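You operate a simulated robot arm through the tools that you are given. There is no shell and no other tool. Be economical: measure what you need, move in short steps, check, and stop when the job is done.

The job below is to be done with a simulated two-armed robot. You get a single attempt, and the scene is never put back.

## Task
Put the sample bottle labelled "last" from the right half of the bench on top of the white filter cartridge there and the sample bottle marked "first" in the deep grey tray. Put the small blue cup in the sink bowl. Open the grille door. Any order will do. Set down upright: sample bottle, small blue cup.

The check looks at the end state, three seconds after you hand in, the way a careful person would. Anything else that was tipped, shoved, dropped, spilled or broken makes it a failure.

## Robot
Two 7-joint arms with fingered hands on one trunk, on a base that drives. Base frame: it is fixed to the floor where the robot stands at the start and does not move with it; the origin is under the middle of the robot, x ahead of it, y to its left, z up; the surface under the hand at the start is at about z = 0.85. Readings come in m, degrees, newtons and seconds.
The left shoulder is at the start at [0.028, 0.17, 1.272], the right one opposite. With the tool pointing down near the work surface each hand reaches from about 0.18 to 0.74 m from the robot's upright axis, wherever it stands, measured 20 degrees to its own side. Places, roughly: grille door [-0.6, 4.3, 0.5]; sink bowl inside [-0.6, -4.5, 0.7]; small blue cup (7x7x9 cm) [2.7, -4.6, 0.9]. Payload 4 kg a hand.
Tool frame (each hand has its own): the origin (TCP) lies between the finger pads and is the grasp point; the fingertips stand 0.026 m ahead of it; z points along the fingers, y is the line along which they close. The gripper opens to 0.132 m. The gripper's body begins 0.073 m behind the TCP. The gripper is a hand of 4 fingers: y runs from the thumb to the fingers, the wrist lies at [0, 0, -0.224] in the tool frame, and closing takes about 1.5 s.
Orientation is told as [roll, pitch, yaw] about the base's x, y, z axes, in that order, counted from this pose: with the fingers straight down and closing along the base's y, the tool's x points along the base's -x, its y along +y and its z along -z.

## Interface
- The arms move only by the tool step_arm. It takes "left_targets", "right_targets" or both (then of equal length, played together; a hand with none holds still); each is a list of rows, each a list of 7 numbers: the gripper command, from -1 (shut) to 1 (fully open), values between in proportion, then the shift along the tool's x, y, z in m, then the turn, a rotation vector about the tool's x, y, z in degrees. In form: [[claw, tx, ty, tz, wx, wy, wz], ...]. A call has 1 to 8 rows; each row is the pose to reach, as a shift and turn from the pose commanded when the call began, along the tool's axes at that moment. Each row takes 0.2 s and may step no farther than 0.05 m and 8.6 degrees from the row before; otherwise, or with a gripper value out of range, the whole call is refused. A pose out of reach is approached as far as the arm can. The call stops where the force on the tool passes 40 N (or 10 N more than at its start, if that is more) or the arm is blocked; 0.2 s more then pass. Each finger travels about 0.045 m/s and halts on what it meets, pressing with about 32 N; the grip force reading is that of the motor and also rises with nothing between the fingers. The clock runs only during rows and for 0.2 s after the last one: add rows that repeat a pose to give the fingers time. The reply holds the time, the measured pose of the TCP, the force on the tool along the base axes, the opening and the grip force, in the units named above and with some noise, with the torque about the TCP (base axes, N m) and any sound that the robot's microphone picked up.
- Cameras (640 x 400 px; columns grow to the right, rows downward): "scene" is now at [0.108, -0.0163, 1.4528]; the picture's right is [-0.18, -0.98, 0.00], its down [-0.50, 0.09, -0.86] and it looks along [0.85, -0.16, -0.50] (base axes); focal length 253 px, centre (320, 200). "left" rides on the left gripper at [-0.068, 0.002, -0.097] in its tool frame; the picture's right is [-0.02, -1.00, 0.00], its down [0.82, -0.02, -0.58] and it looks along [0.58, -0.01, 0.82] (tool axes); focal length 270 px, centre (320, 200). "right" rides on the right gripper at [0.068, 0.002, -0.097] in its tool frame; the picture's right is [-0.02, 1.00, 0.00], its down [-0.82, -0.02, -0.58] and it looks along [-0.58, -0.01, 0.82] (tool axes); focal length 270 px, centre (320, 200).
- grab_frame(camera): a new picture of that camera. It takes no simulated time.
- lift_body(by): slides the trunk up (or, below 0, down) by that many m; the arms and the scene camera ride with it, the base frame stays. It gives what a move gives, with no picture.
- steer(legs): drives the robot by 1 to 6 legs, each [ahead, turn to the left] in m and degrees, along the robot's own axes; the way and the turn of a leg run together, so that a leg with both is an arc; at most 1.5 m and 180 degrees a leg. The arms and the cameras ride along, it lands a little off, and it stops where it bumps. It gives what a move gives.
- grasp_type(shape, hand): the hand has 4 fingers and takes this shape, open, in about a second: jaw (thumb against the fingers, like two jaws); tri (thumb and two fingers); tip (a fingertip pinch); poke (one finger out to press); point (the index stretched); flat (the hand flat); cup (the hand cupped); fist (a fist). The gripper value then closes the fingers along that shape, each until it touches; the sizes above hold for jaw. It gives what a move gives, with no picture.
- head_to(pan, tilt): turns the head with the scene camera to pan (to the left, within 86 degrees either way) and tilt (down, from -29 to 69), counted from straight ahead of the robot. It gives what a move gives.
- probe_pixels(camera, pixels): for up to 12 pixels [column, row] of the newest picture of that camera ("zoom" is the newest enlarged one), the place [x, y, z] in the base frame of the surface seen there, good to about 0.003 m. It takes no simulated time.
- close_up(camera, box): a new picture of the part [left, top, right, bottom] of that camera's present view, enlarged. It takes no simulated time.
- close_job(): hands the job in; it is judged then, once.

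Keep the steps short. Do not move on a guess: measure, check each grasp and each placing, and mend mistakes. In all there are 110 turns and 92 pictures (those below and enlarged ones count). Leave the grippers open and the arms clear of the work at the hand-in unless told otherwise, and finish with a single line.

The tools are called after "Call:" as a command line: name --argument value ..., lists and objects as JSON in quotes. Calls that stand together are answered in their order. step_arm: Moves the arms, as the interface text tells. Its arguments: {"type":"object","properties":{"left_targets":{"type":"array","items":{"type":"array","items":{"type":"number"}}},"right_targets":{"type":"array","items":{"type":"array","items":{"type":"number"}}}},"required":[]} The other tools are called the same way: lift_body (by) slides the trunk up or down; grasp_type (shape, hand) gives the hand a shape; steer (legs) drives the base; head_to (pan, tilt) turns the head that bears the scene camera; grab_frame (camera) takes a picture; probe_pixels (camera, pixels) gives the place of the surface under pixels of a picture; close_up (camera, box) takes an enlarged picture of a part of a camera's view; close_job () hands the job in.

At the start:

```text
t: 0.0
left_eef_pos: [0.3259, 0.0101, 1.3131]
left_tool_rot: [0.0, 0.0, 0.1]
left_contact_force: [-0.3, 0.9, 0.5]
left_ft_torque: [0.02, 0.0, -0.02]
left_width: 0.1317
left_grip_force: 0.1
left_shape: jaw
right_eef_pos: [0.3514, -0.313, 1.2158]
right_tool_rot: [0.1, 0.2, 0.0]
right_contact_force: [0.0, 0.9, 0.3]
right_ft_torque: [0.02, 0.0, -0.01]
right_width: 0.1319
right_grip_force: 0.0
right_shape: jaw
trunk travel left (down, up): [-0.5, 0.255]
robot x, y, heading: [0.0032, -0.002, 0.2]
head pan, tilt: [-10.4, 30.2]
```

scene: 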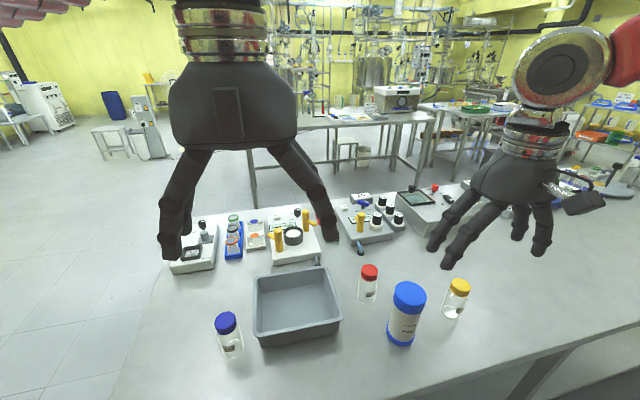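
right: 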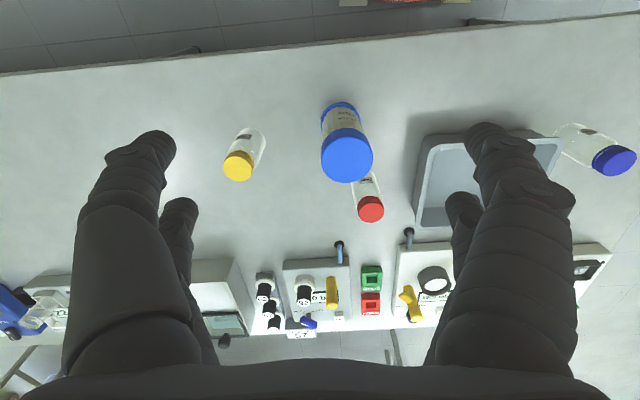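
left: 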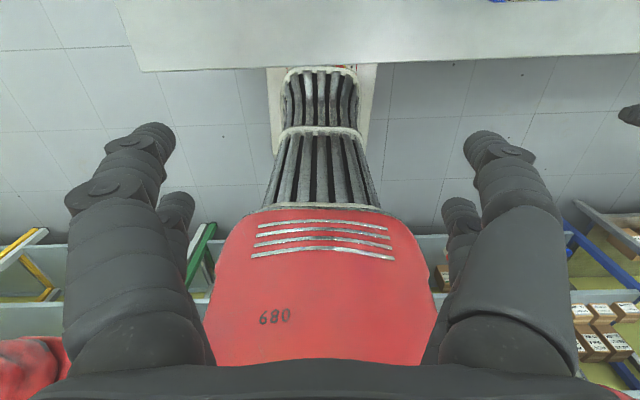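

The bench holds four bottle-like objects and a grey tray. I will enlarge the view to read their labels.

Call:
close_up --camera "scene" --box '[340, 250, 500, 350]'

Call:
close_up --camera "scene" --box '[190, 280, 350, 380]'

Call:
close_up --camera "right" --box '[210, 80, 410, 230]'

```text
4.00 times, centred on (420, 300) of scene
```

zoom: 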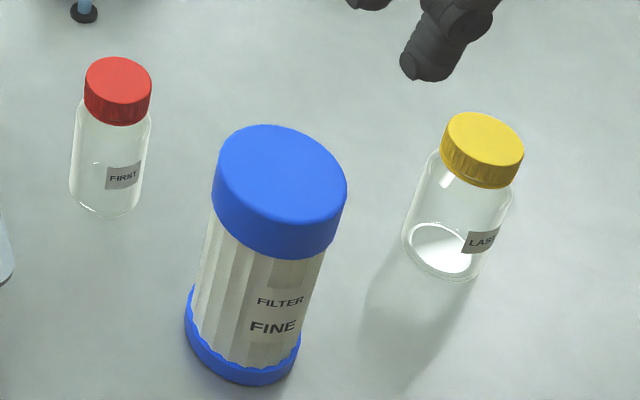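

```text
4.00 times, centred on (270, 330) of scene
```

zoom: 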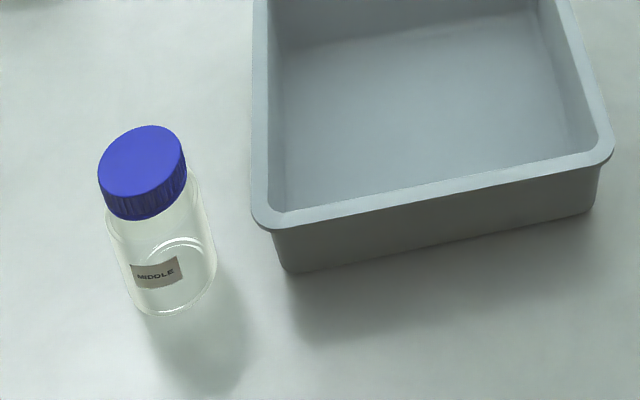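

```text
2.67 times, centred on (310, 155) of right
```

zoom: 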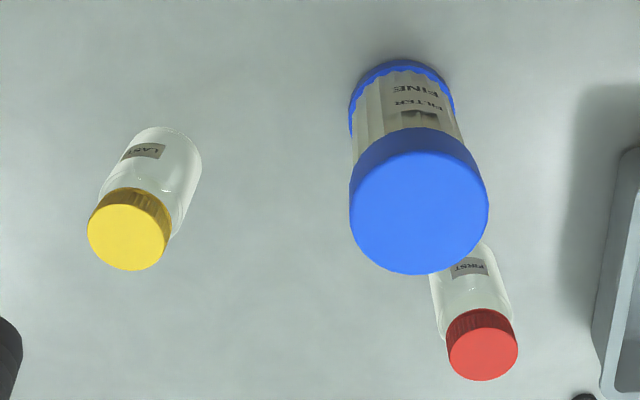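

Yellow is LAST, red is FIRST, and the blue-capped cartridge is the filter. Next I measure their positions and the tray.

Call:
probe_pixels --camera "scene" --pixels '[[460, 284], [448, 290], [471, 290], [369, 270], [361, 271], [377, 272], [411, 294], [395, 290], [425, 296], [290, 300], [420, 275], [320, 340]]'

Call:
probe_pixels --camera "right" --pixels '[[238, 167], [371, 210], [347, 157], [224, 167], [251, 167], [358, 210], [383, 210], [322, 157], [371, 157], [347, 135], [347, 179], [430, 180]]'

Call:
probe_pixels --camera "scene" --pixels '[[255, 276], [325, 267], [258, 335], [340, 318], [295, 295], [270, 300], [320, 295], [290, 320], [225, 320], [255, 290], [295, 271], [232, 347]]'

```text
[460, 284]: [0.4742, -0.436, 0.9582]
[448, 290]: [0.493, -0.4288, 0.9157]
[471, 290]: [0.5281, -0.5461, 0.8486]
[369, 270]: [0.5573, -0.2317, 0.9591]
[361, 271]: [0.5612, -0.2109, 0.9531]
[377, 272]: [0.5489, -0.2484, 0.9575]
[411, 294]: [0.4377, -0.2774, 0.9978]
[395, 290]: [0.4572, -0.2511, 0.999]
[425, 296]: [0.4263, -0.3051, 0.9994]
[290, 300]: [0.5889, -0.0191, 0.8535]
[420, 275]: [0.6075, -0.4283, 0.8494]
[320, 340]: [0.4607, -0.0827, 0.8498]
```

```text
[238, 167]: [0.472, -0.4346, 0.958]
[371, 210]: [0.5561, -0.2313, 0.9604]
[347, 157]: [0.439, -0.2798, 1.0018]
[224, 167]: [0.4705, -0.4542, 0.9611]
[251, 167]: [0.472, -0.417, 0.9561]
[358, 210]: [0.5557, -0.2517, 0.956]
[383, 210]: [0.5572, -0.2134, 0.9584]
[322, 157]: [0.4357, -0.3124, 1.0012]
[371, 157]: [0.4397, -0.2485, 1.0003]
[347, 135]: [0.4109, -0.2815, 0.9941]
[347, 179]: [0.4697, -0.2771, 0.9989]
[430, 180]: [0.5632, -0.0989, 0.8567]
```

```text
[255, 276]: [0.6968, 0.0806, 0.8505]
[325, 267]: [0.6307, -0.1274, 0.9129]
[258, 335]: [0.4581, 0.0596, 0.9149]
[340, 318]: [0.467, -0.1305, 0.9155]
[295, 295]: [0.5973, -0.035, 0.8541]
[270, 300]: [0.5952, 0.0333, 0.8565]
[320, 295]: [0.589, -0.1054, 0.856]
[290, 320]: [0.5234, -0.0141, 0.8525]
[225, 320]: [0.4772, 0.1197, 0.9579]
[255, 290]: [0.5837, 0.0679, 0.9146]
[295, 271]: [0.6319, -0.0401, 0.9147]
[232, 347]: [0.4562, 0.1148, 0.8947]
```

LAST's cap top is at (0.472, -0.435, 0.958), and the filter top is at (0.440, -0.280, 1.000). First I move the right hand to above LAST.

Call:
step_arm --right_targets '[[1, -0.02, -0.02, 0.027, 0, 0, 0], [1, -0.04, -0.04, 0.055, 0, 0, 0], [0.8, -0.06, -0.061, 0.083, 0, 0, 0], [0.6, -0.08, -0.082, 0.11, 0, 0, 0], [0.6, -0.1, -0.102, 0.138, 0, 0, 0], [0.6, -0.1206, -0.1225, 0.15, 0, 0, 0], [0.6, -0.1206, -0.1225, 0.15, 0, 0, 0]]'

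Call:
grab_frame --camera "right"

Call:
grab_frame --camera "scene"

```text
t: 1.6
left_eef_pos: [0.3262, 0.0108, 1.3146]
left_tool_rot: [-0.1, 0.0, -0.1]
left_contact_force: [-0.3, -0.3, -0.5]
left_ft_torque: [0.0, -0.02, -0.01]
left_width: 0.1319
left_grip_force: 0.0
left_shape: jaw
right_eef_pos: [0.4726, -0.4349, 1.0655]
right_tool_rot: [0.0, 0.0, 0.0]
right_contact_force: [-0.6, 0.9, 0.0]
right_ft_torque: [0.0, -0.01, -0.02]
right_width: 0.1058
right_grip_force: 0.0
right_shape: jaw
trunk travel left (down, up): [-0.5, 0.255]
robot x, y, heading: [-0.0006, 0.0004, 0.0]
head pan, tilt: [-10.4, 30.2]
```

```text
85 pictures are left
```

right: 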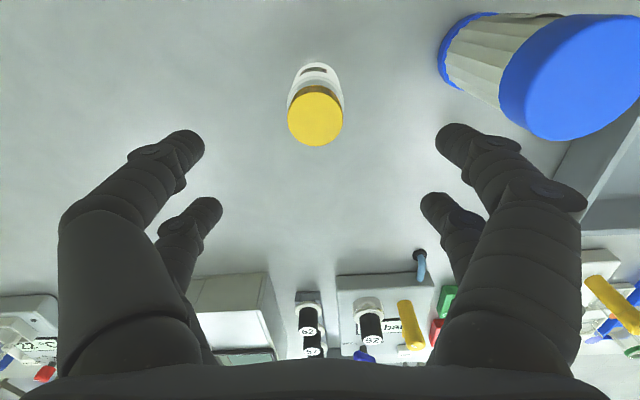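

```text
84 pictures are left
```

scene: 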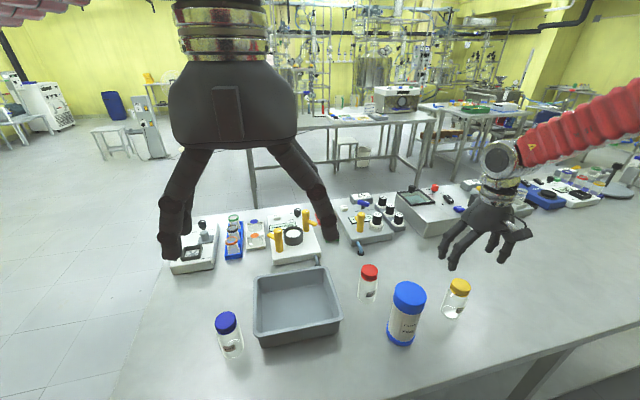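

The cap shows at (315, 118), where I expect it, so the hand is centred. I descend to z ≈ 0.910.

Call:
step_arm --right_targets '[[0.6, 0, -0.002, 0.04, 0, 0, 0], [0.6, 0, -0.002, 0.08, 0, 0, 0], [0.6, 0, -0.002, 0.12, 0, 0, 0], [0.6, 0, -0.002, 0.155, 0, 0, 0], [0.6, 0, -0.002, 0.155, 0, 0, 0]]'

Call:
grab_frame --camera "right"

```text
t: 2.8
left_eef_pos: [0.3264, 0.0108, 1.3144]
left_tool_rot: [0.1, 0.1, 0.1]
left_contact_force: [0.1, 0.5, -1.4]
left_ft_torque: [-0.03, -0.01, -0.01]
left_width: 0.1319
left_grip_force: 0.1
left_shape: jaw
right_eef_pos: [0.4727, -0.4365, 0.9112]
right_tool_rot: [0.0, 0.0, 0.1]
right_contact_force: [-0.4, 0.3, 0.1]
right_ft_torque: [0.03, -0.03, -0.02]
right_width: 0.1061
right_grip_force: 0.1
right_shape: jaw
trunk travel left (down, up): [-0.5, 0.255]
robot x, y, heading: [0.0026, -0.005, 0.1]
head pan, tilt: [-10.4, 30.2]
```

```text
83 pictures are left
```

right: 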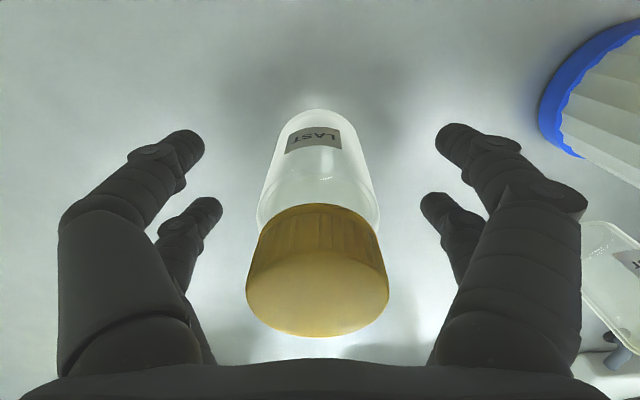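

The bottle stands between the fingers. Now I close.

Call:
step_arm --right_targets '[[0.2, 0, 0, 0, 0, 0, 0], [-0.2, 0, 0, 0, 0, 0, 0], [-0.6, 0, 0, 0, 0, 0, 0], [-1, 0, 0, 0, 0, 0, 0], [-1, 0, 0, 0, 0, 0, 0], [-1, 0, 0, 0, 0, 0, 0], [-1, 0, 0, 0, 0, 0, 0]]'

Call:
grab_frame --camera "right"

```text
t: 4.4
left_eef_pos: [0.326, 0.0115, 1.3135]
left_tool_rot: [-0.1, 0.1, 0.0]
left_contact_force: [0.1, -0.5, -0.7]
left_ft_torque: [0.03, 0.01, -0.02]
left_width: 0.1319
left_grip_force: 0.1
left_shape: jaw
right_eef_pos: [0.4715, -0.4368, 0.9094]
right_tool_rot: [0.1, 0.0, 0.1]
right_contact_force: [-0.1, 0.6, -0.3]
right_ft_torque: [0.01, 0.0, 0.02]
right_width: 0.0272
right_grip_force: 31.7
right_shape: jaw
trunk travel left (down, up): [-0.5, 0.255]
robot x, y, heading: [0.0032, -0.0002, 0.2]
head pan, tilt: [-10.4, 30.2]
```

```text
82 pictures are left
```

right: 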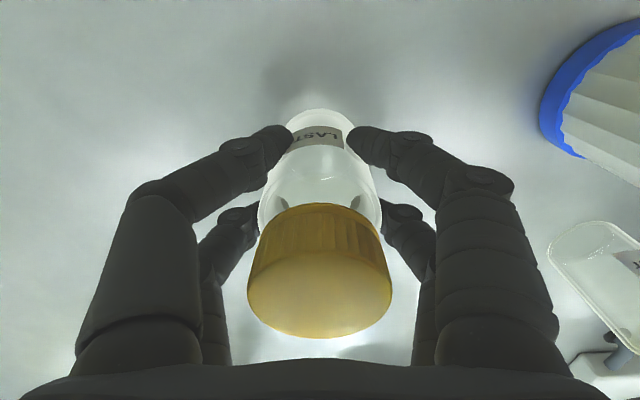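

The bottle is gripped with 31.7 N. I lift straight up by 0.20 m and check.

Call:
step_arm --right_targets '[[-1, 0, 0, -0.02, 0, 0, 0], [-1, 0, 0, -0.06, 0, 0, 0], [-1, 0, 0, -0.1, 0, 0, 0], [-1, 0, 0, -0.14, 0, 0, 0], [-1, 0, 0, -0.18, 0, 0, 0], [-1, 0, 0, -0.2, 0, 0, 0], [-1, 0, 0, -0.2, 0, 0, 0]]'

Call:
grab_frame --camera "right"

```text
t: 6.0
left_eef_pos: [0.3271, 0.011, 1.3132]
left_tool_rot: [0.0, 0.1, 0.1]
left_contact_force: [-0.3, -0.2, 0.0]
left_ft_torque: [0.01, 0.01, 0.03]
left_width: 0.1319
left_grip_force: 0.1
left_shape: jaw
right_eef_pos: [0.4729, -0.4381, 1.1115]
right_tool_rot: [0.2, 0.1, -0.1]
right_contact_force: [-0.7, -1.0, -1.5]
right_ft_torque: [-0.01, 0.01, -0.04]
right_width: 0.027
right_grip_force: 32.2
right_shape: jaw
trunk travel left (down, up): [-0.5, 0.255]
robot x, y, heading: [-0.0023, 0.0021, -0.1]
head pan, tilt: [-10.4, 30.2]
```

```text
81 pictures are left
```

right: 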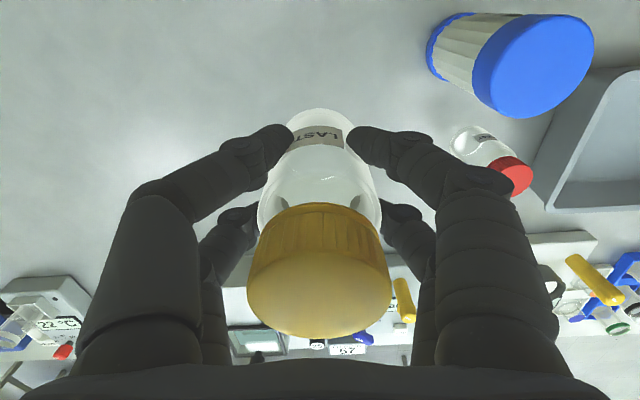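

The bottle is held upright at z 1.111, so its bottom is at about 1.05. I carry it over the filter centre at (0.439, -0.280).

Call:
step_arm --right_targets '[[-1, 0.006, 0.03, 0, 0, 0, 0], [-1, 0.012, 0.06, 0, 0, 0, 0], [-1, 0.018, 0.09, 0, 0, 0, 0], [-1, 0.024, 0.12, 0, 0, 0, 0], [-1, 0.033, 0.157, 0, 0, 0, 0], [-1, 0.033, 0.157, 0, 0, 0, 0]]'

Call:
grab_frame --camera "scene"

Call:
close_up --camera "right" --box '[200, 50, 440, 200]'

```text
t: 7.4
left_eef_pos: [0.3267, 0.0098, 1.3135]
left_tool_rot: [0.0, 0.0, 0.1]
left_contact_force: [-0.3, 0.1, 0.3]
left_ft_torque: [-0.02, 0.03, -0.02]
left_width: 0.1318
left_grip_force: 0.1
left_shape: jaw
right_eef_pos: [0.4394, -0.2801, 1.1098]
right_tool_rot: [0.0, 0.1, 0.0]
right_contact_force: [-1.1, 0.5, -1.3]
right_ft_torque: [0.0, -0.01, 0.0]
right_width: 0.0265
right_grip_force: 32.0
right_shape: jaw
trunk travel left (down, up): [-0.5, 0.255]
robot x, y, heading: [-0.0015, 0.0009, 0.0]
head pan, tilt: [-10.4, 30.2]
```

```text
80 pictures are left
```

scene: 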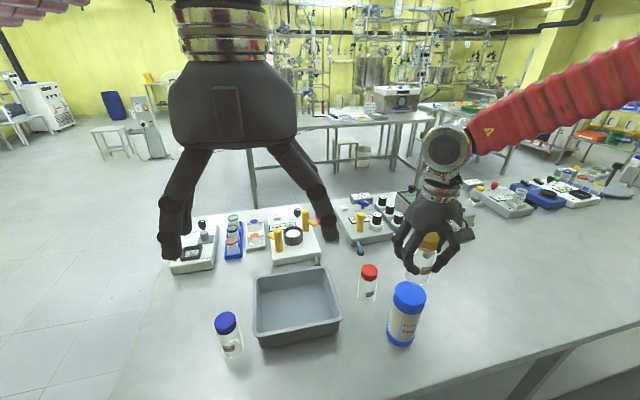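

```text
2.67 times, centred on (320, 125) of right
```

zoom: 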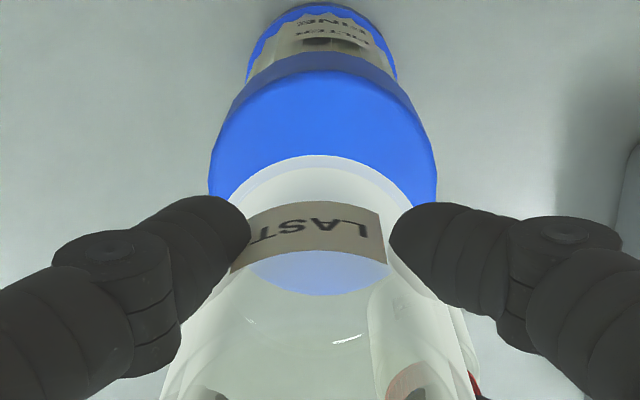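

It is centred above the filter. I lower it slowly towards contact, expected at TCP z ≈ 1.060.

Call:
step_arm --right_targets '[[-1, 0, 0, 0.02, 0, 0, 0], [-1, 0, 0, 0.036, 0, 0, 0], [-1, 0, 0, 0.044, 0, 0, 0], [-1, 0, 0, 0.047, 0, 0, 0], [-1, 0, 0, 0.049, 0, 0, 0], [-1, 0, 0, 0.049, 0, 0, 0]]'

Call:
close_up --camera "scene" --box '[360, 220, 488, 300]'

```text
t: 8.8
left_eef_pos: [0.3277, 0.0115, 1.3131]
left_tool_rot: [-0.1, 0.1, 0.1]
left_contact_force: [0.3, -0.2, 0.5]
left_ft_torque: [0.03, 0.0, -0.02]
left_width: 0.1322
left_grip_force: 0.1
left_shape: jaw
right_eef_pos: [0.4392, -0.2799, 1.0613]
right_tool_rot: [0.0, 0.1, 0.0]
right_contact_force: [-0.7, 0.0, -1.0]
right_ft_torque: [0.0, -0.01, -0.03]
right_width: 0.0264
right_grip_force: 32.0
right_shape: jaw
trunk travel left (down, up): [-0.5, 0.255]
robot x, y, heading: [0.001, -0.0002, -0.2]
head pan, tilt: [-10.4, 30.2]
```

```text
5.00 times, centred on (424, 260) of scene
```

zoom: 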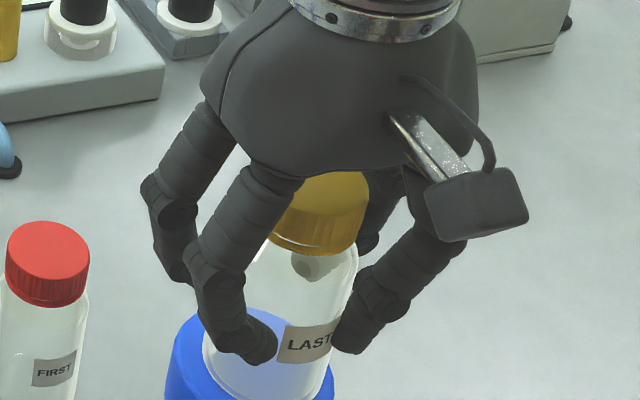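

Still no contact. I go down in 1 mm steps.

Call:
step_arm --right_targets '[[-1, 0, 0, 0.001, 0, 0, 0], [-1, 0, 0, 0.002, 0, 0, 0], [-1, 0, 0, 0.002, 0, 0, 0]]'

```text
t: 9.6
left_eef_pos: [0.3275, 0.0102, 1.3139]
left_tool_rot: [0.1, 0.0, 0.0]
left_contact_force: [0.3, -0.2, -0.1]
left_ft_torque: [0.0, -0.01, -0.03]
left_width: 0.1319
left_grip_force: 0.0
left_shape: jaw
right_eef_pos: [0.4409, -0.2799, 1.0599]
right_tool_rot: [0.0, 0.1, 0.0]
right_contact_force: [0.4, -1.1, 0.5]
right_ft_torque: [-0.02, 0.01, -0.01]
right_width: 0.0267
right_grip_force: 31.6
right_shape: jaw
trunk travel left (down, up): [-0.5, 0.255]
robot x, y, heading: [-0.0016, 0.0036, -0.1]
head pan, tilt: [-10.4, 30.2]
```

Call:
step_arm --right_targets '[[-1, 0, 0, 0.001, 0, 0, 0], [-1, 0, 0, 0.001, 0, 0, 0]]'

```text
t: 10.2
left_eef_pos: [0.3261, 0.0113, 1.3145]
left_tool_rot: [0.0, 0.0, 0.0]
left_contact_force: [-0.2, 0.3, -0.1]
left_ft_torque: [0.02, -0.01, -0.03]
left_width: 0.132
left_grip_force: 0.0
left_shape: jaw
right_eef_pos: [0.4394, -0.2798, 1.0587]
right_tool_rot: [0.0, 0.1, 0.1]
right_contact_force: [0.4, -1.5, 8.9]
right_ft_torque: [-0.05, -0.01, 0.0]
right_width: 0.0266
right_grip_force: 31.4
right_shape: jaw
trunk travel left (down, up): [-0.5, 0.255]
robot x, y, heading: [-0.0003, 0.0019, -0.1]
head pan, tilt: [-10.4, 30.2]
```

Contact reads 8.9 N. I back off 0.8 mm and open slowly.

Call:
step_arm --right_targets '[[-1, 0, 0, -0.0008, 0, 0, 0], [-0.5, 0, 0, -0.0008, 0, 0, 0], [-0.3, 0, 0, -0.0008, 0, 0, 0], [-0.1, 0, 0, -0.0008, 0, 0, 0], [0.2, 0, 0, -0.0008, 0, 0, 0], [0.6, 0, 0, -0.0008, 0, 0, 0], [0.6, 0, 0, -0.0008, 0, 0, 0], [0.6, 0, 0, -0.0008, 0, 0, 0]]'

Call:
grab_frame --camera "right"

```text
t: 12.0
left_eef_pos: [0.3271, 0.0103, 1.3147]
left_tool_rot: [0.0, 0.0, 0.2]
left_contact_force: [0.8, -0.2, 0.0]
left_ft_torque: [-0.06, 0.02, 0.0]
left_width: 0.1318
left_grip_force: 0.1
left_shape: jaw
right_eef_pos: [0.4395, -0.28, 1.0593]
right_tool_rot: [0.0, 0.1, 0.0]
right_contact_force: [0.8, -0.2, 0.4]
right_ft_torque: [0.0, 0.0, 0.02]
right_width: 0.1052
right_grip_force: 0.1
right_shape: jaw
trunk travel left (down, up): [-0.5, 0.255]
robot x, y, heading: [0.0004, 0.0004, 0.1]
head pan, tilt: [-10.4, 30.2]
```

```text
77 pictures are left
```

right: 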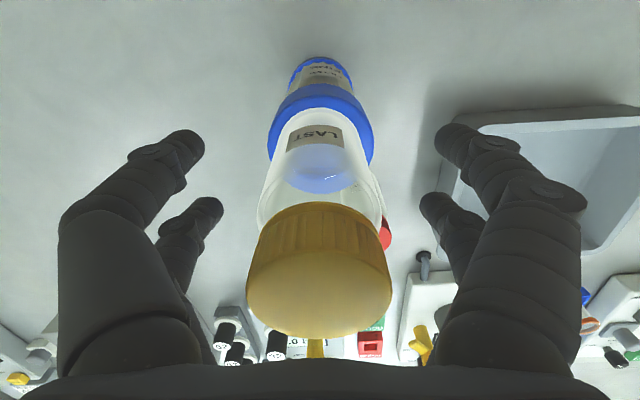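

LAST stands on the filter and the hand is open. I raise the right hand clear and move it off to the right, so the left hand can take FIRST without a forearm over the tower.

Call:
step_arm --right_targets '[[0.6, 0, 0, -0.03, 0, 0, 0], [0.6, 0, 0, -0.07, 0, 0, 0], [0.6, 0, 0, -0.115, 0, 0, 0], [0.6, 0, 0, -0.16, 0, 0, 0], [0.6, 0, -0.045, -0.17, 0, 0, 0], [0.6, 0.03, -0.085, -0.17, 0, 0, 0], [0.6, 0.06, -0.125, -0.17, 0, 0, 0], [0.6, 0.09, -0.16, -0.17, 0, 0, 0]]'

Call:
close_up --camera "scene" --box '[340, 200, 500, 350]'

```text
t: 13.8
left_eef_pos: [0.3261, 0.0106, 1.3139]
left_tool_rot: [0.0, -0.1, 0.1]
left_contact_force: [-0.1, 0.4, 0.2]
left_ft_torque: [-0.02, -0.01, -0.01]
left_width: 0.1318
left_grip_force: 0.0
left_shape: jaw
right_eef_pos: [0.3476, -0.4411, 1.2311]
right_tool_rot: [0.2, -0.1, 0.1]
right_contact_force: [-0.2, -1.1, -0.5]
right_ft_torque: [0.0, -0.03, 0.03]
right_width: 0.1052
right_grip_force: 0.0
right_shape: jaw
trunk travel left (down, up): [-0.5, 0.255]
robot x, y, heading: [0.0017, 0.0002, 0.1]
head pan, tilt: [-10.4, 30.2]
```

```text
2.67 times, centred on (420, 275) of scene
```

zoom: 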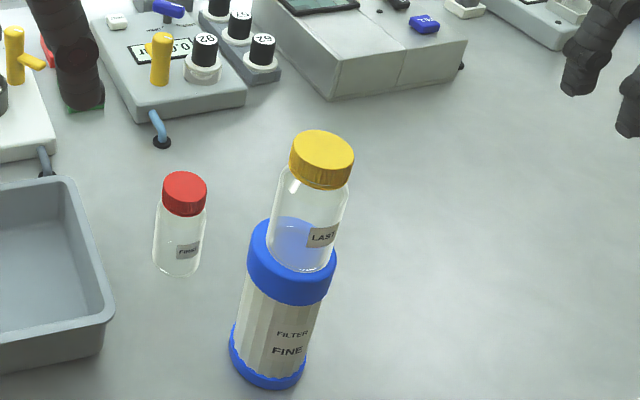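

The tower stands upright. Now the left hand goes to above FIRST at (0.556, -0.232).

Call:
step_arm --left_targets '[[1, -0.0287, -0.03, 0.02, 0, 0, 0], [1, -0.0574, -0.06, 0.04, 0, 0, 0], [1, -0.0861, -0.09, 0.06, 0, 0, 0], [1, -0.1148, -0.12, 0.08, 0, 0, 0], [0.8, -0.1435, -0.15, 0.1, 0, 0, 0], [0.6, -0.1722, -0.18, 0.12, 0, 0, 0], [0.6, -0.2009, -0.21, 0.14, 0, 0, 0], [0.6, -0.2296, -0.2425, 0.155, 0, 0, 0]]'

Call:
grab_frame --camera "left"

Call:
grab_frame --camera "scene"

```text
t: 15.6
left_eef_pos: [0.53, -0.1796, 1.1813]
left_tool_rot: [-0.5, -0.1, 1.1]
left_contact_force: [0.9, 0.2, 0.1]
left_ft_torque: [0.02, 0.0, -0.04]
left_width: 0.1059
left_grip_force: 0.0
left_shape: jaw
left hand out of reach, approached as far as the arm can: row 7, 8
right_eef_pos: [0.3496, -0.4391, 1.2308]
right_tool_rot: [0.0, 0.0, 0.0]
right_contact_force: [0.6, 0.1, -0.1]
right_ft_torque: [0.01, 0.01, 0.03]
right_width: 0.1053
right_grip_force: 0.0
right_shape: jaw
trunk travel left (down, up): [-0.5, 0.255]
robot x, y, heading: [0.0013, 0.0009, 0.2]
head pan, tilt: [-10.4, 30.2]
```

```text
75 pictures are left
```

left: 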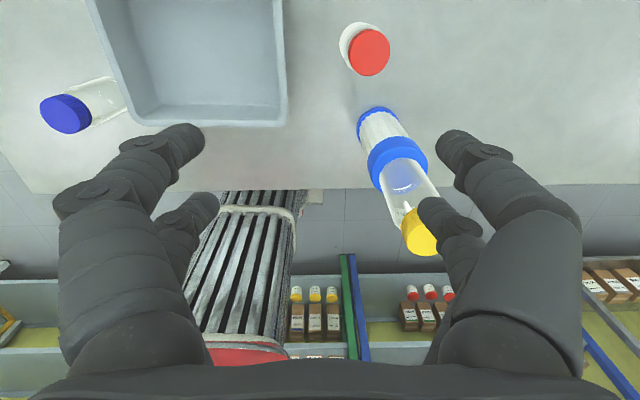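

```text
74 pictures are left
```

scene: 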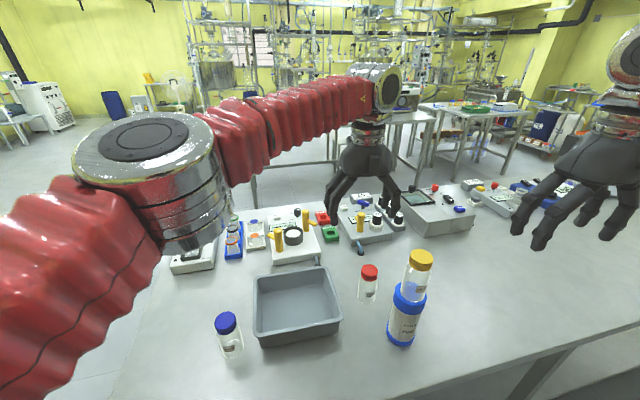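

FIRST is too far across for the left hand. I retract it and then turn the base right by about 30°, which puts FIRST straight ahead of the left hand.

Call:
step_arm --left_targets '[[1, 0.03, 0.03, -0.02, 0, 0, 0], [1, 0.06, 0.06, -0.04, 0, 0, 0], [1, 0.09, 0.09, -0.06, 0, 0, 0], [1, 0.12, 0.12, -0.08, 0, 0, 0], [1, 0.15, 0.15, -0.1, 0, 0, 0], [1, 0.18, 0.18, -0.12, 0, 0, 0], [1, 0.2, 0.21, -0.13, 0, 0, 0]]'

Call:
steer --legs '[[0, -30]]'

Call:
head_to --pan 15 --tilt 40

Call:
grab_frame --camera "scene"

```text
t: 17.2
left_eef_pos: [0.3197, 0.0226, 1.3092]
left_tool_rot: [-0.1, 0.0, -0.1]
left_contact_force: [-0.2, 0.4, 1.2]
left_ft_torque: [-0.04, 0.0, -0.04]
left_width: 0.1321
left_grip_force: 0.0
left_shape: jaw
right_eef_pos: [0.3503, -0.4391, 1.2302]
right_tool_rot: [0.0, 0.0, 0.0]
right_contact_force: [-0.7, 0.5, -0.8]
right_ft_torque: [0.01, -0.02, -0.03]
right_width: 0.1052
right_grip_force: 0.0
right_shape: jaw
trunk travel left (down, up): [-0.5, 0.255]
robot x, y, heading: [-0.0014, -0.0024, 0.1]
head pan, tilt: [-10.4, 30.2]
```

```text
t: 19.2
left_eef_pos: [0.2738, -0.1331, 1.3095]
left_tool_rot: [-0.1, 0.0, -29.9]
left_contact_force: [1.0, 0.9, -1.4]
left_ft_torque: [0.02, 0.04, 0.0]
left_width: 0.1318
left_grip_force: 0.2
left_shape: jaw
right_eef_pos: [0.0696, -0.547, 1.2292]
right_tool_rot: [-0.1, 0.0, -30.1]
right_contact_force: [-0.2, -0.3, -1.3]
right_ft_torque: [0.0, 0.02, -0.01]
right_width: 0.1053
right_grip_force: 0.0
right_shape: jaw
trunk travel left (down, up): [-0.5, 0.255]
robot x, y, heading: [-0.0107, 0.0165, -29.3]
head pan, tilt: [-10.4, 30.2]
```

```text
t: 20.1
left_eef_pos: [0.2742, -0.1328, 1.3099]
left_tool_rot: [-0.1, 0.0, -29.8]
left_contact_force: [1.1, -0.7, 0.6]
left_ft_torque: [0.01, 0.03, -0.01]
left_width: 0.132
left_grip_force: 0.2
left_shape: jaw
right_eef_pos: [0.0705, -0.5471, 1.2308]
right_tool_rot: [-0.1, 0.0, -29.8]
right_contact_force: [-0.8, -0.5, -0.5]
right_ft_torque: [-0.03, -0.01, 0.01]
right_width: 0.1057
right_grip_force: 0.0
right_shape: jaw
trunk travel left (down, up): [-0.5, 0.255]
robot x, y, heading: [-0.0068, 0.0148, -29.8]
head pan, tilt: [15.0, 40.0]
```

```text
73 pictures are left
```

scene: 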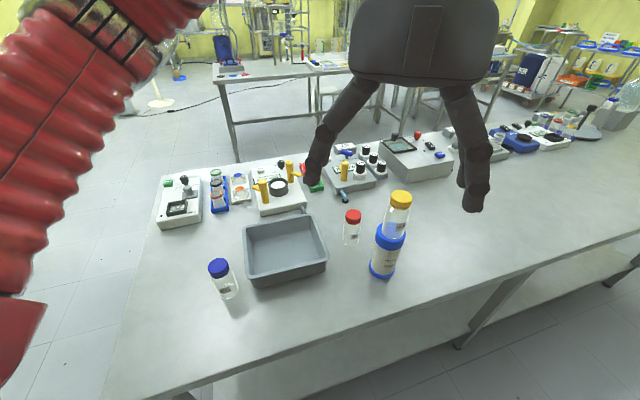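

The turn worked. Now the left hand moves over FIRST, first staying high, with the yaw turned back to 0 so the fingers close along base y, away from the tower.

Call:
step_arm --left_targets '[[1, -0.042, 0.008, 0.01, 0, 0, -6], [1, -0.084, 0.0155, 0.02, 0, 0, -12], [1, -0.126, 0.023, 0.03, 0, 0, -18], [1, -0.168, 0.031, 0.04, 0, 0, -24], [0.8, -0.21, 0.039, 0.05, 0, 0, -30], [0.6, -0.252, 0.0465, 0.06, 0, 0, -30], [0.6, -0.294, 0.0542, 0.08, 0, 0, -30], [0.6, -0.294, 0.0542, 0.1, 0, 0, -30]]'

Call:
grab_frame --camera "left"

Call:
grab_frame --camera "scene"

```text
t: 21.9
left_eef_pos: [0.5544, -0.2323, 1.2103]
left_tool_rot: [0.0, -0.1, 0.1]
left_contact_force: [-0.7, -0.3, -1.3]
left_ft_torque: [-0.01, 0.02, 0.01]
left_width: 0.1061
left_grip_force: 0.0
left_shape: jaw
right_eef_pos: [0.069, -0.5465, 1.2314]
right_tool_rot: [0.1, 0.0, -29.9]
right_contact_force: [-0.2, 0.1, 0.1]
right_ft_torque: [0.02, 0.02, 0.02]
right_width: 0.1056
right_grip_force: 0.0
right_shape: jaw
trunk travel left (down, up): [-0.5, 0.255]
robot x, y, heading: [-0.0055, 0.0161, -29.3]
head pan, tilt: [15.0, 40.0]
```

```text
72 pictures are left
```

left: 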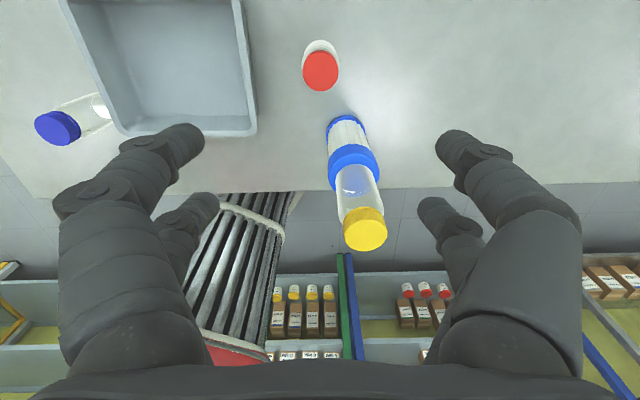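

```text
71 pictures are left
```

scene: 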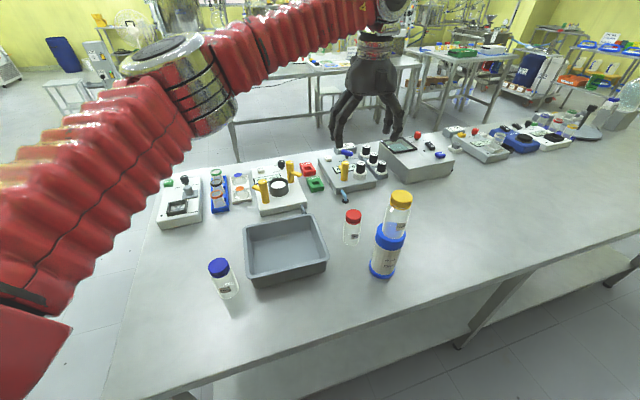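

The hand is above FIRST (cap at pixel (321, 71)). I measure that cap precisely.

Call:
probe_pixels --camera "left" --pixels '[[321, 71], [305, 71], [336, 71], [321, 55], [321, 87], [365, 230], [350, 165]]'

Call:
probe_pixels --camera "scene" --pixels '[[353, 215], [345, 192], [335, 165], [352, 180]]'

```text
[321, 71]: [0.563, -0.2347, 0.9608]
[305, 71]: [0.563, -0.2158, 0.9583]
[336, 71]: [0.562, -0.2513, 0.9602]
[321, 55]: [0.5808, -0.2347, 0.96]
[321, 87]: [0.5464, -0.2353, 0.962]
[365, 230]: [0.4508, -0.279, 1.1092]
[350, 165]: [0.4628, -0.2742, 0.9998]
```

```text
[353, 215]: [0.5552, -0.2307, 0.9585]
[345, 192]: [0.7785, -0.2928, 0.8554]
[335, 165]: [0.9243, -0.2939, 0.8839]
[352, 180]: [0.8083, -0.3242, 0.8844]
```

The left camera and the scene camera disagree by 7 mm in x, so I descend partway and measure again.

Call:
step_arm --left_targets '[[0.6, -0.002, 0, 0.04, 0, 0, 0], [0.6, -0.004, -0.001, 0.08, 0, 0, 0], [0.6, -0.004, -0.001, 0.12, 0, 0, 0], [0.6, -0.004, -0.001, 0.15, 0, 0, 0], [0.6, -0.004, -0.001, 0.15, 0, 0, 0]]'

Call:
grab_frame --camera "left"

Call:
grab_frame --camera "scene"

```text
t: 23.1
left_eef_pos: [0.5592, -0.2325, 1.0605]
left_tool_rot: [-0.1, 0.0, 0.1]
left_contact_force: [-0.2, 0.9, -1.1]
left_ft_torque: [-0.01, 0.01, -0.01]
left_width: 0.1059
left_grip_force: 0.1
left_shape: jaw
right_eef_pos: [0.0685, -0.547, 1.2311]
right_tool_rot: [0.0, 0.1, -30.0]
right_contact_force: [0.0, 0.2, -0.5]
right_ft_torque: [0.04, 0.01, 0.0]
right_width: 0.1054
right_grip_force: 0.1
right_shape: jaw
trunk travel left (down, up): [-0.5, 0.255]
robot x, y, heading: [-0.0112, 0.0137, -29.4]
head pan, tilt: [15.0, 40.0]
```

```text
70 pictures are left
```

left: 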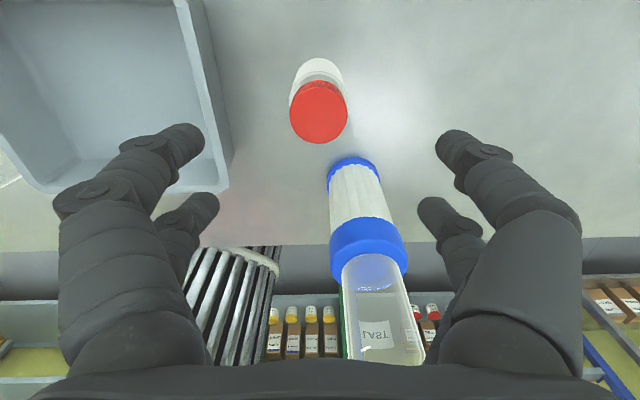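

```text
69 pictures are left
```

scene: 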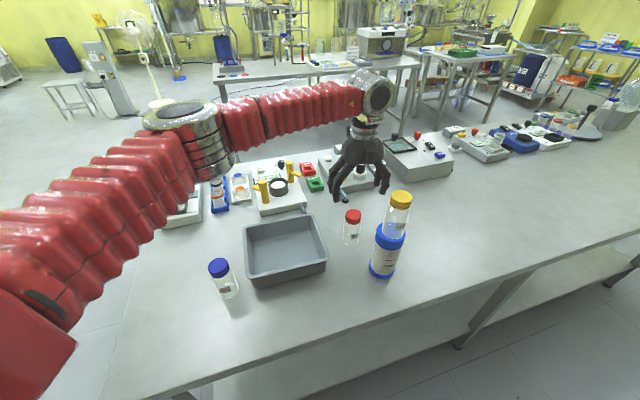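

The fingers are around the axis and the tower is clear behind the hand. I descend to z 0.91 with a small x correction.

Call:
step_arm --left_targets '[[0.6, -0.003, 0, 0.03, 0, 0, 0], [0.6, -0.003, 0, 0.07, 0, 0, 0], [0.6, -0.003, 0, 0.11, 0, 0, 0], [0.6, -0.003, 0, 0.15, 0, 0, 0], [0.6, -0.003, 0, 0.15, 0, 0, 0]]'

Call:
grab_frame --camera "left"

Call:
close_up --camera "scene" --box '[300, 120, 460, 280]'

```text
t: 24.3
left_eef_pos: [0.5611, -0.2339, 0.9111]
left_tool_rot: [0.0, 0.0, 0.1]
left_contact_force: [0.7, 0.3, 0.4]
left_ft_torque: [0.0, -0.02, -0.05]
left_width: 0.1058
left_grip_force: 0.2
left_shape: jaw
right_eef_pos: [0.0695, -0.5479, 1.2317]
right_tool_rot: [0.1, 0.0, -29.9]
right_contact_force: [-0.1, 0.1, -0.8]
right_ft_torque: [0.0, -0.01, -0.01]
right_width: 0.1055
right_grip_force: 0.1
right_shape: jaw
trunk travel left (down, up): [-0.5, 0.255]
robot x, y, heading: [-0.0079, 0.0167, -29.4]
head pan, tilt: [15.0, 40.0]
```

```text
68 pictures are left
```

left: 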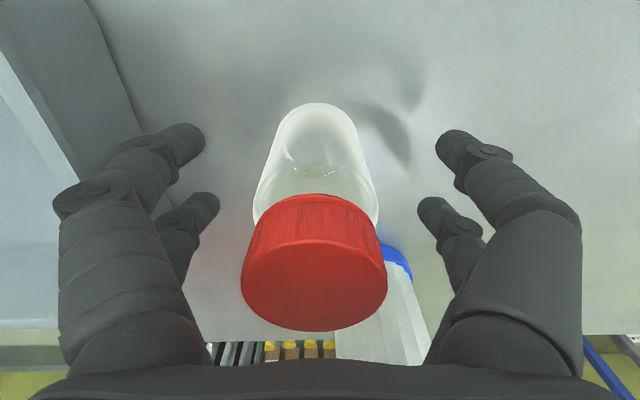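

```text
2.50 times, centred on (380, 200) of scene
```

zoom: 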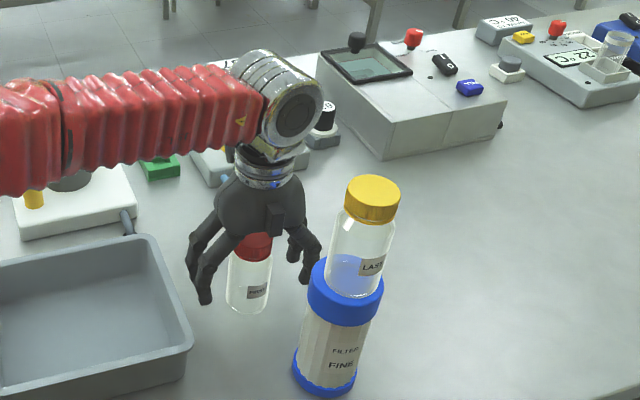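

The view matches the good grasp of LAST. I close the left hand.

Call:
step_arm --left_targets '[[0.2, -0.002, 0, 0, 0, 0, 0], [-0.2, -0.002, 0, 0, 0, 0, 0], [-0.6, -0.002, 0, 0, 0, 0, 0], [-1, -0.002, 0, 0, 0, 0, 0], [-1, -0.002, 0, 0, 0, 0, 0], [-1, -0.002, 0, 0, 0, 0, 0], [-1, -0.002, 0, 0, 0, 0, 0]]'

Call:
grab_frame --camera "left"

```text
t: 25.9
left_eef_pos: [0.564, -0.2343, 0.912]
left_tool_rot: [0.0, 0.0, 0.1]
left_contact_force: [-0.5, -0.2, 0.4]
left_ft_torque: [0.05, 0.03, 0.05]
left_width: 0.0282
left_grip_force: 31.8
left_shape: jaw
right_eef_pos: [0.0689, -0.5475, 1.231]
right_tool_rot: [-0.1, 0.0, -29.9]
right_contact_force: [-0.8, -0.4, -0.7]
right_ft_torque: [-0.01, -0.04, 0.0]
right_width: 0.1056
right_grip_force: 0.1
right_shape: jaw
trunk travel left (down, up): [-0.5, 0.255]
robot x, y, heading: [-0.0072, 0.0177, -29.3]
head pan, tilt: [15.0, 40.0]
```

```text
66 pictures are left
```

left: 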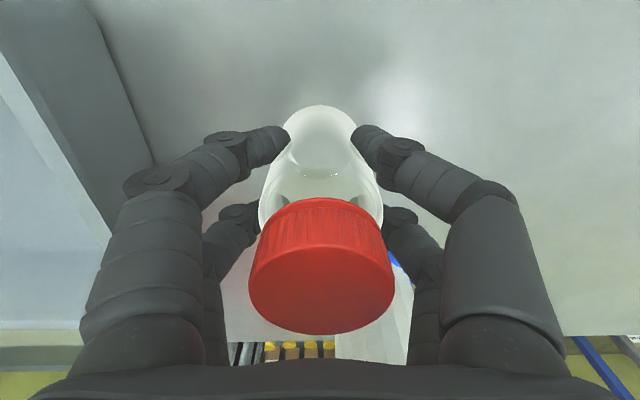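

It is gripped. I lift by 0.15 m, then move 0.2 m to the left to the tray centre.

Call:
step_arm --left_targets '[[-1, 0, 0, -0.02, 0, 0, 0], [-1, 0, 0, -0.06, 0, 0, 0], [-1, 0, 0, -0.105, 0, 0, 0], [-1, 0, 0.02, -0.14, 0, 0, 0], [-1, 0.003, 0.065, -0.14, 0, 0, 0], [-1, 0.006, 0.11, -0.14, 0, 0, 0], [-1, 0.009, 0.155, -0.14, 0, 0, 0], [-1, 0.009, 0.198, -0.14, 0, 0, 0]]'

Call:
grab_frame --camera "left"

Call:
grab_frame --camera "scene"

```text
t: 27.7
left_eef_pos: [0.5535, -0.0345, 1.0496]
left_tool_rot: [-0.2, 0.0, 0.1]
left_contact_force: [-0.1, 0.7, -1.1]
left_ft_torque: [-0.02, 0.02, 0.03]
left_width: 0.0281
left_grip_force: 31.8
left_shape: jaw
right_eef_pos: [0.0687, -0.5471, 1.2314]
right_tool_rot: [-0.1, 0.1, -29.9]
right_contact_force: [0.3, 0.9, 0.0]
right_ft_torque: [-0.02, 0.0, -0.01]
right_width: 0.1054
right_grip_force: 0.1
right_shape: jaw
trunk travel left (down, up): [-0.5, 0.255]
robot x, y, heading: [-0.0089, 0.0163, -29.6]
head pan, tilt: [15.0, 40.0]
```

```text
65 pictures are left
```

left: 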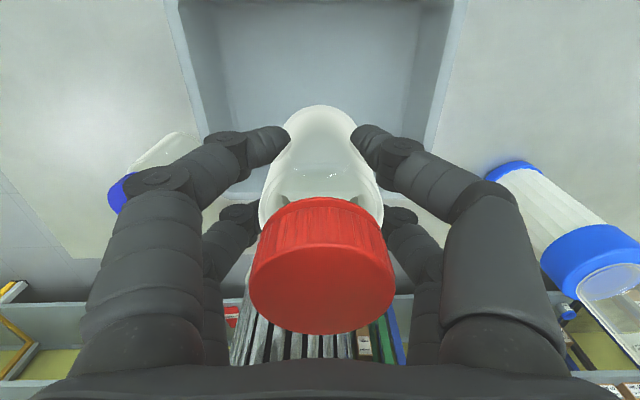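

```text
64 pictures are left
```

scene: 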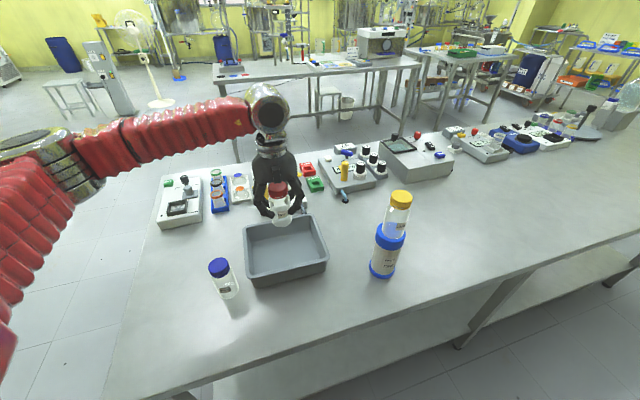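

The bottle is over the middle of the tray. I lower it to just above the tray floor.

Call:
step_arm --left_targets '[[-1, 0, 0, 0.035, 0, 0, 0], [-1, 0, 0, 0.07, 0, 0, 0], [-1, 0, 0, 0.1, 0, 0, 0], [-1, 0, 0, 0.12, 0, 0, 0], [-1, 0, 0, 0.127, 0, 0, 0], [-1, 0, 0, 0.127, 0, 0, 0]]'

Call:
step_arm --left_targets '[[-1, 0, 0, 0.001, 0, 0, 0], [-1, 0, 0, 0.002, 0, 0, 0], [-1, 0, 0, 0.003, 0, 0, 0], [-1, 0, 0, 0.003, 0, 0, 0]]'

```text
t: 29.1
left_eef_pos: [0.5545, -0.0362, 0.9235]
left_tool_rot: [-0.1, 0.0, 0.0]
left_contact_force: [0.5, 0.5, -1.2]
left_ft_torque: [0.03, 0.03, -0.01]
left_width: 0.0278
left_grip_force: 32.3
left_shape: jaw
right_eef_pos: [0.0686, -0.5482, 1.2312]
right_tool_rot: [0.1, 0.0, -29.9]
right_contact_force: [-0.3, -0.6, -0.5]
right_ft_torque: [0.01, 0.01, 0.0]
right_width: 0.1055
right_grip_force: 0.2
right_shape: jaw
trunk travel left (down, up): [-0.5, 0.255]
robot x, y, heading: [-0.005, 0.0152, -29.4]
head pan, tilt: [15.0, 40.0]
```

```text
t: 30.1
left_eef_pos: [0.5546, -0.0374, 0.9209]
left_tool_rot: [0.0, 0.1, 0.1]
left_contact_force: [-0.4, -0.4, -1.2]
left_ft_torque: [0.03, 0.01, 0.01]
left_width: 0.028
left_grip_force: 31.7
left_shape: jaw
right_eef_pos: [0.0688, -0.5477, 1.2316]
right_tool_rot: [0.0, -0.1, -30.0]
right_contact_force: [0.4, 0.0, 0.8]
right_ft_torque: [0.01, -0.01, -0.03]
right_width: 0.1052
right_grip_force: 0.0
right_shape: jaw
trunk travel left (down, up): [-0.5, 0.255]
robot x, y, heading: [-0.0104, 0.0151, -29.3]
head pan, tilt: [15.0, 40.0]
```

Call:
step_arm --left_targets '[[-1, 0, 0, 0.001, 0, 0, 0], [-1, 0, 0, 0.002, 0, 0, 0], [-1, 0, 0, 0.003, 0, 0, 0], [-1, 0, 0, 0.003, 0, 0, 0]]'

```text
t: 31.1
left_eef_pos: [0.5534, -0.0363, 0.917]
left_tool_rot: [-0.2, 0.0, 0.1]
left_contact_force: [-0.3, -0.2, -0.9]
left_ft_torque: [-0.02, 0.02, -0.01]
left_width: 0.028
left_grip_force: 32.2
left_shape: jaw
right_eef_pos: [0.0687, -0.5474, 1.2312]
right_tool_rot: [0.0, 0.0, -29.9]
right_contact_force: [0.7, -0.3, 0.5]
right_ft_torque: [-0.03, -0.02, 0.01]
right_width: 0.1056
right_grip_force: 0.0
right_shape: jaw
trunk travel left (down, up): [-0.5, 0.255]
robot x, y, heading: [-0.0083, 0.016, -29.3]
head pan, tilt: [15.0, 40.0]
```

Still no contact. I continue in 1 mm steps.

Call:
step_arm --left_targets '[[-1, 0, 0, 0.001, 0, 0, 0], [-1, 0, 0, 0.002, 0, 0, 0], [-1, 0, 0, 0.002, 0, 0, 0]]'

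```text
t: 31.9
left_eef_pos: [0.5542, -0.0366, 0.9154]
left_tool_rot: [0.0, 0.0, 0.1]
left_contact_force: [-0.3, 0.5, 1.3]
left_ft_torque: [-0.02, -0.01, -0.04]
left_width: 0.0279
left_grip_force: 32.6
left_shape: jaw
right_eef_pos: [0.0668, -0.5479, 1.2306]
right_tool_rot: [0.0, -0.1, -30.0]
right_contact_force: [-0.2, 0.1, 0.3]
right_ft_torque: [0.04, 0.02, 0.0]
right_width: 0.1053
right_grip_force: 0.2
right_shape: jaw
trunk travel left (down, up): [-0.5, 0.255]
robot x, y, heading: [-0.0068, 0.0118, -29.0]
head pan, tilt: [15.0, 40.0]
```

The force changed from -1 to +1.3 N, so it is just touching. I open gently.

Call:
step_arm --left_targets '[[-0.6, 0, 0, 0, 0, 0, 0], [-0.4, 0, 0, 0, 0, 0, 0], [-0.2, 0, 0, 0, 0, 0, 0], [0, 0, 0, 0, 0, 0, 0], [0.2, 0, 0, 0, 0, 0, 0], [0.4, 0, 0, 0, 0, 0, 0], [0.4, 0, 0, 0, 0, 0, 0]]'

Call:
grab_frame --camera "left"

```text
t: 33.5
left_eef_pos: [0.554, -0.037, 0.9153]
left_tool_rot: [0.1, 0.0, 0.1]
left_contact_force: [0.8, 0.6, 0.5]
left_ft_torque: [-0.03, 0.01, -0.01]
left_width: 0.0921
left_grip_force: 0.0
left_shape: jaw
right_eef_pos: [0.069, -0.5485, 1.2308]
right_tool_rot: [0.1, 0.1, -30.0]
right_contact_force: [-0.1, 0.6, -0.8]
right_ft_torque: [-0.02, -0.04, -0.01]
right_width: 0.1055
right_grip_force: 0.0
right_shape: jaw
trunk travel left (down, up): [-0.5, 0.255]
robot x, y, heading: [-0.0107, 0.0146, -29.4]
head pan, tilt: [15.0, 40.0]
```

```text
63 pictures are left
```

left: 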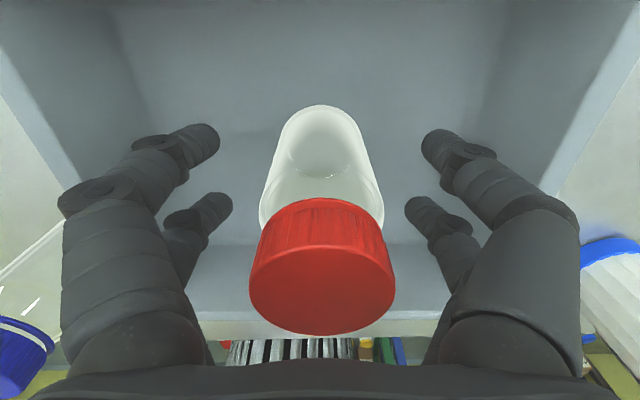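

FIRST stands free in the tray. I raise the left hand and draw it back.

Call:
step_arm --left_targets '[[0.4, 0, 0, -0.04, 0, 0, 0], [0.4, 0, 0, -0.085, 0, 0, 0], [0.4, 0, 0, -0.13, 0, 0, 0], [0.4, 0, 0, -0.175, 0, 0, 0], [0.4, 0, 0, -0.22, 0, 0, 0], [0.4, 0, 0, -0.265, 0, 0, 0], [0.4, 0.03, 0, -0.3, 0, 0, 0], [0.4, 0.07, 0, -0.32, 0, 0, 0]]'

Call:
step_arm --left_targets '[[0.6, 0.04, 0.01, -0.02, 0, 0, 6], [1, 0.08, 0.02, -0.04, 0, 0, 12], [1, 0.12, 0.03, -0.06, 0, 0, 18], [1, 0.16, 0.04, -0.07, 0, 0, 24], [1, 0.19, 0.05, -0.07, 0, 0, 30]]'

Call:
grab_frame --camera "scene"

```text
t: 35.3
left_eef_pos: [0.482, -0.0382, 1.2348]
left_tool_rot: [-0.1, 0.0, 0.2]
left_contact_force: [0.5, 0.4, 0.6]
left_ft_torque: [0.02, 0.0, -0.03]
left_width: 0.0918
left_grip_force: 0.1
left_shape: jaw
right_eef_pos: [0.0679, -0.5476, 1.2312]
right_tool_rot: [0.2, 0.0, -30.0]
right_contact_force: [-0.8, 0.1, 0.6]
right_ft_torque: [-0.02, 0.0, -0.01]
right_width: 0.1057
right_grip_force: 0.1
right_shape: jaw
trunk travel left (down, up): [-0.5, 0.255]
robot x, y, heading: [-0.0108, 0.0153, -29.5]
head pan, tilt: [15.0, 40.0]
```

```text
t: 36.5
left_eef_pos: [0.2922, 0.0139, 1.3046]
left_tool_rot: [0.0, 0.0, -29.9]
left_contact_force: [-0.4, -1.1, 0.7]
left_ft_torque: [-0.01, -0.02, -0.02]
left_width: 0.1319
left_grip_force: 0.1
left_shape: jaw
right_eef_pos: [0.0689, -0.5474, 1.2314]
right_tool_rot: [0.0, 0.0, -30.0]
right_contact_force: [-1.1, -0.9, -0.5]
right_ft_torque: [0.03, 0.0, -0.01]
right_width: 0.1058
right_grip_force: 0.1
right_shape: jaw
trunk travel left (down, up): [-0.5, 0.255]
robot x, y, heading: [-0.0105, 0.0146, -29.7]
head pan, tilt: [15.0, 40.0]
```

```text
62 pictures are left
```

scene: 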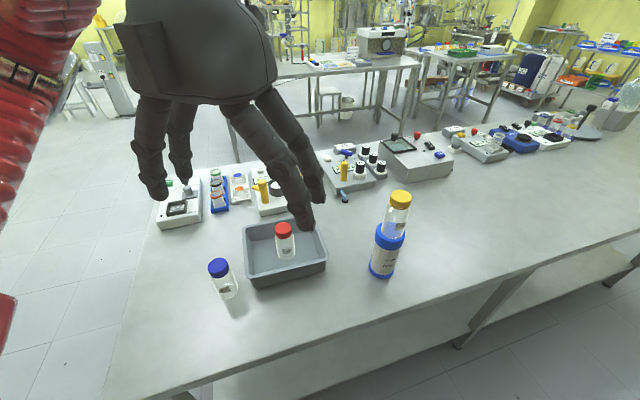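

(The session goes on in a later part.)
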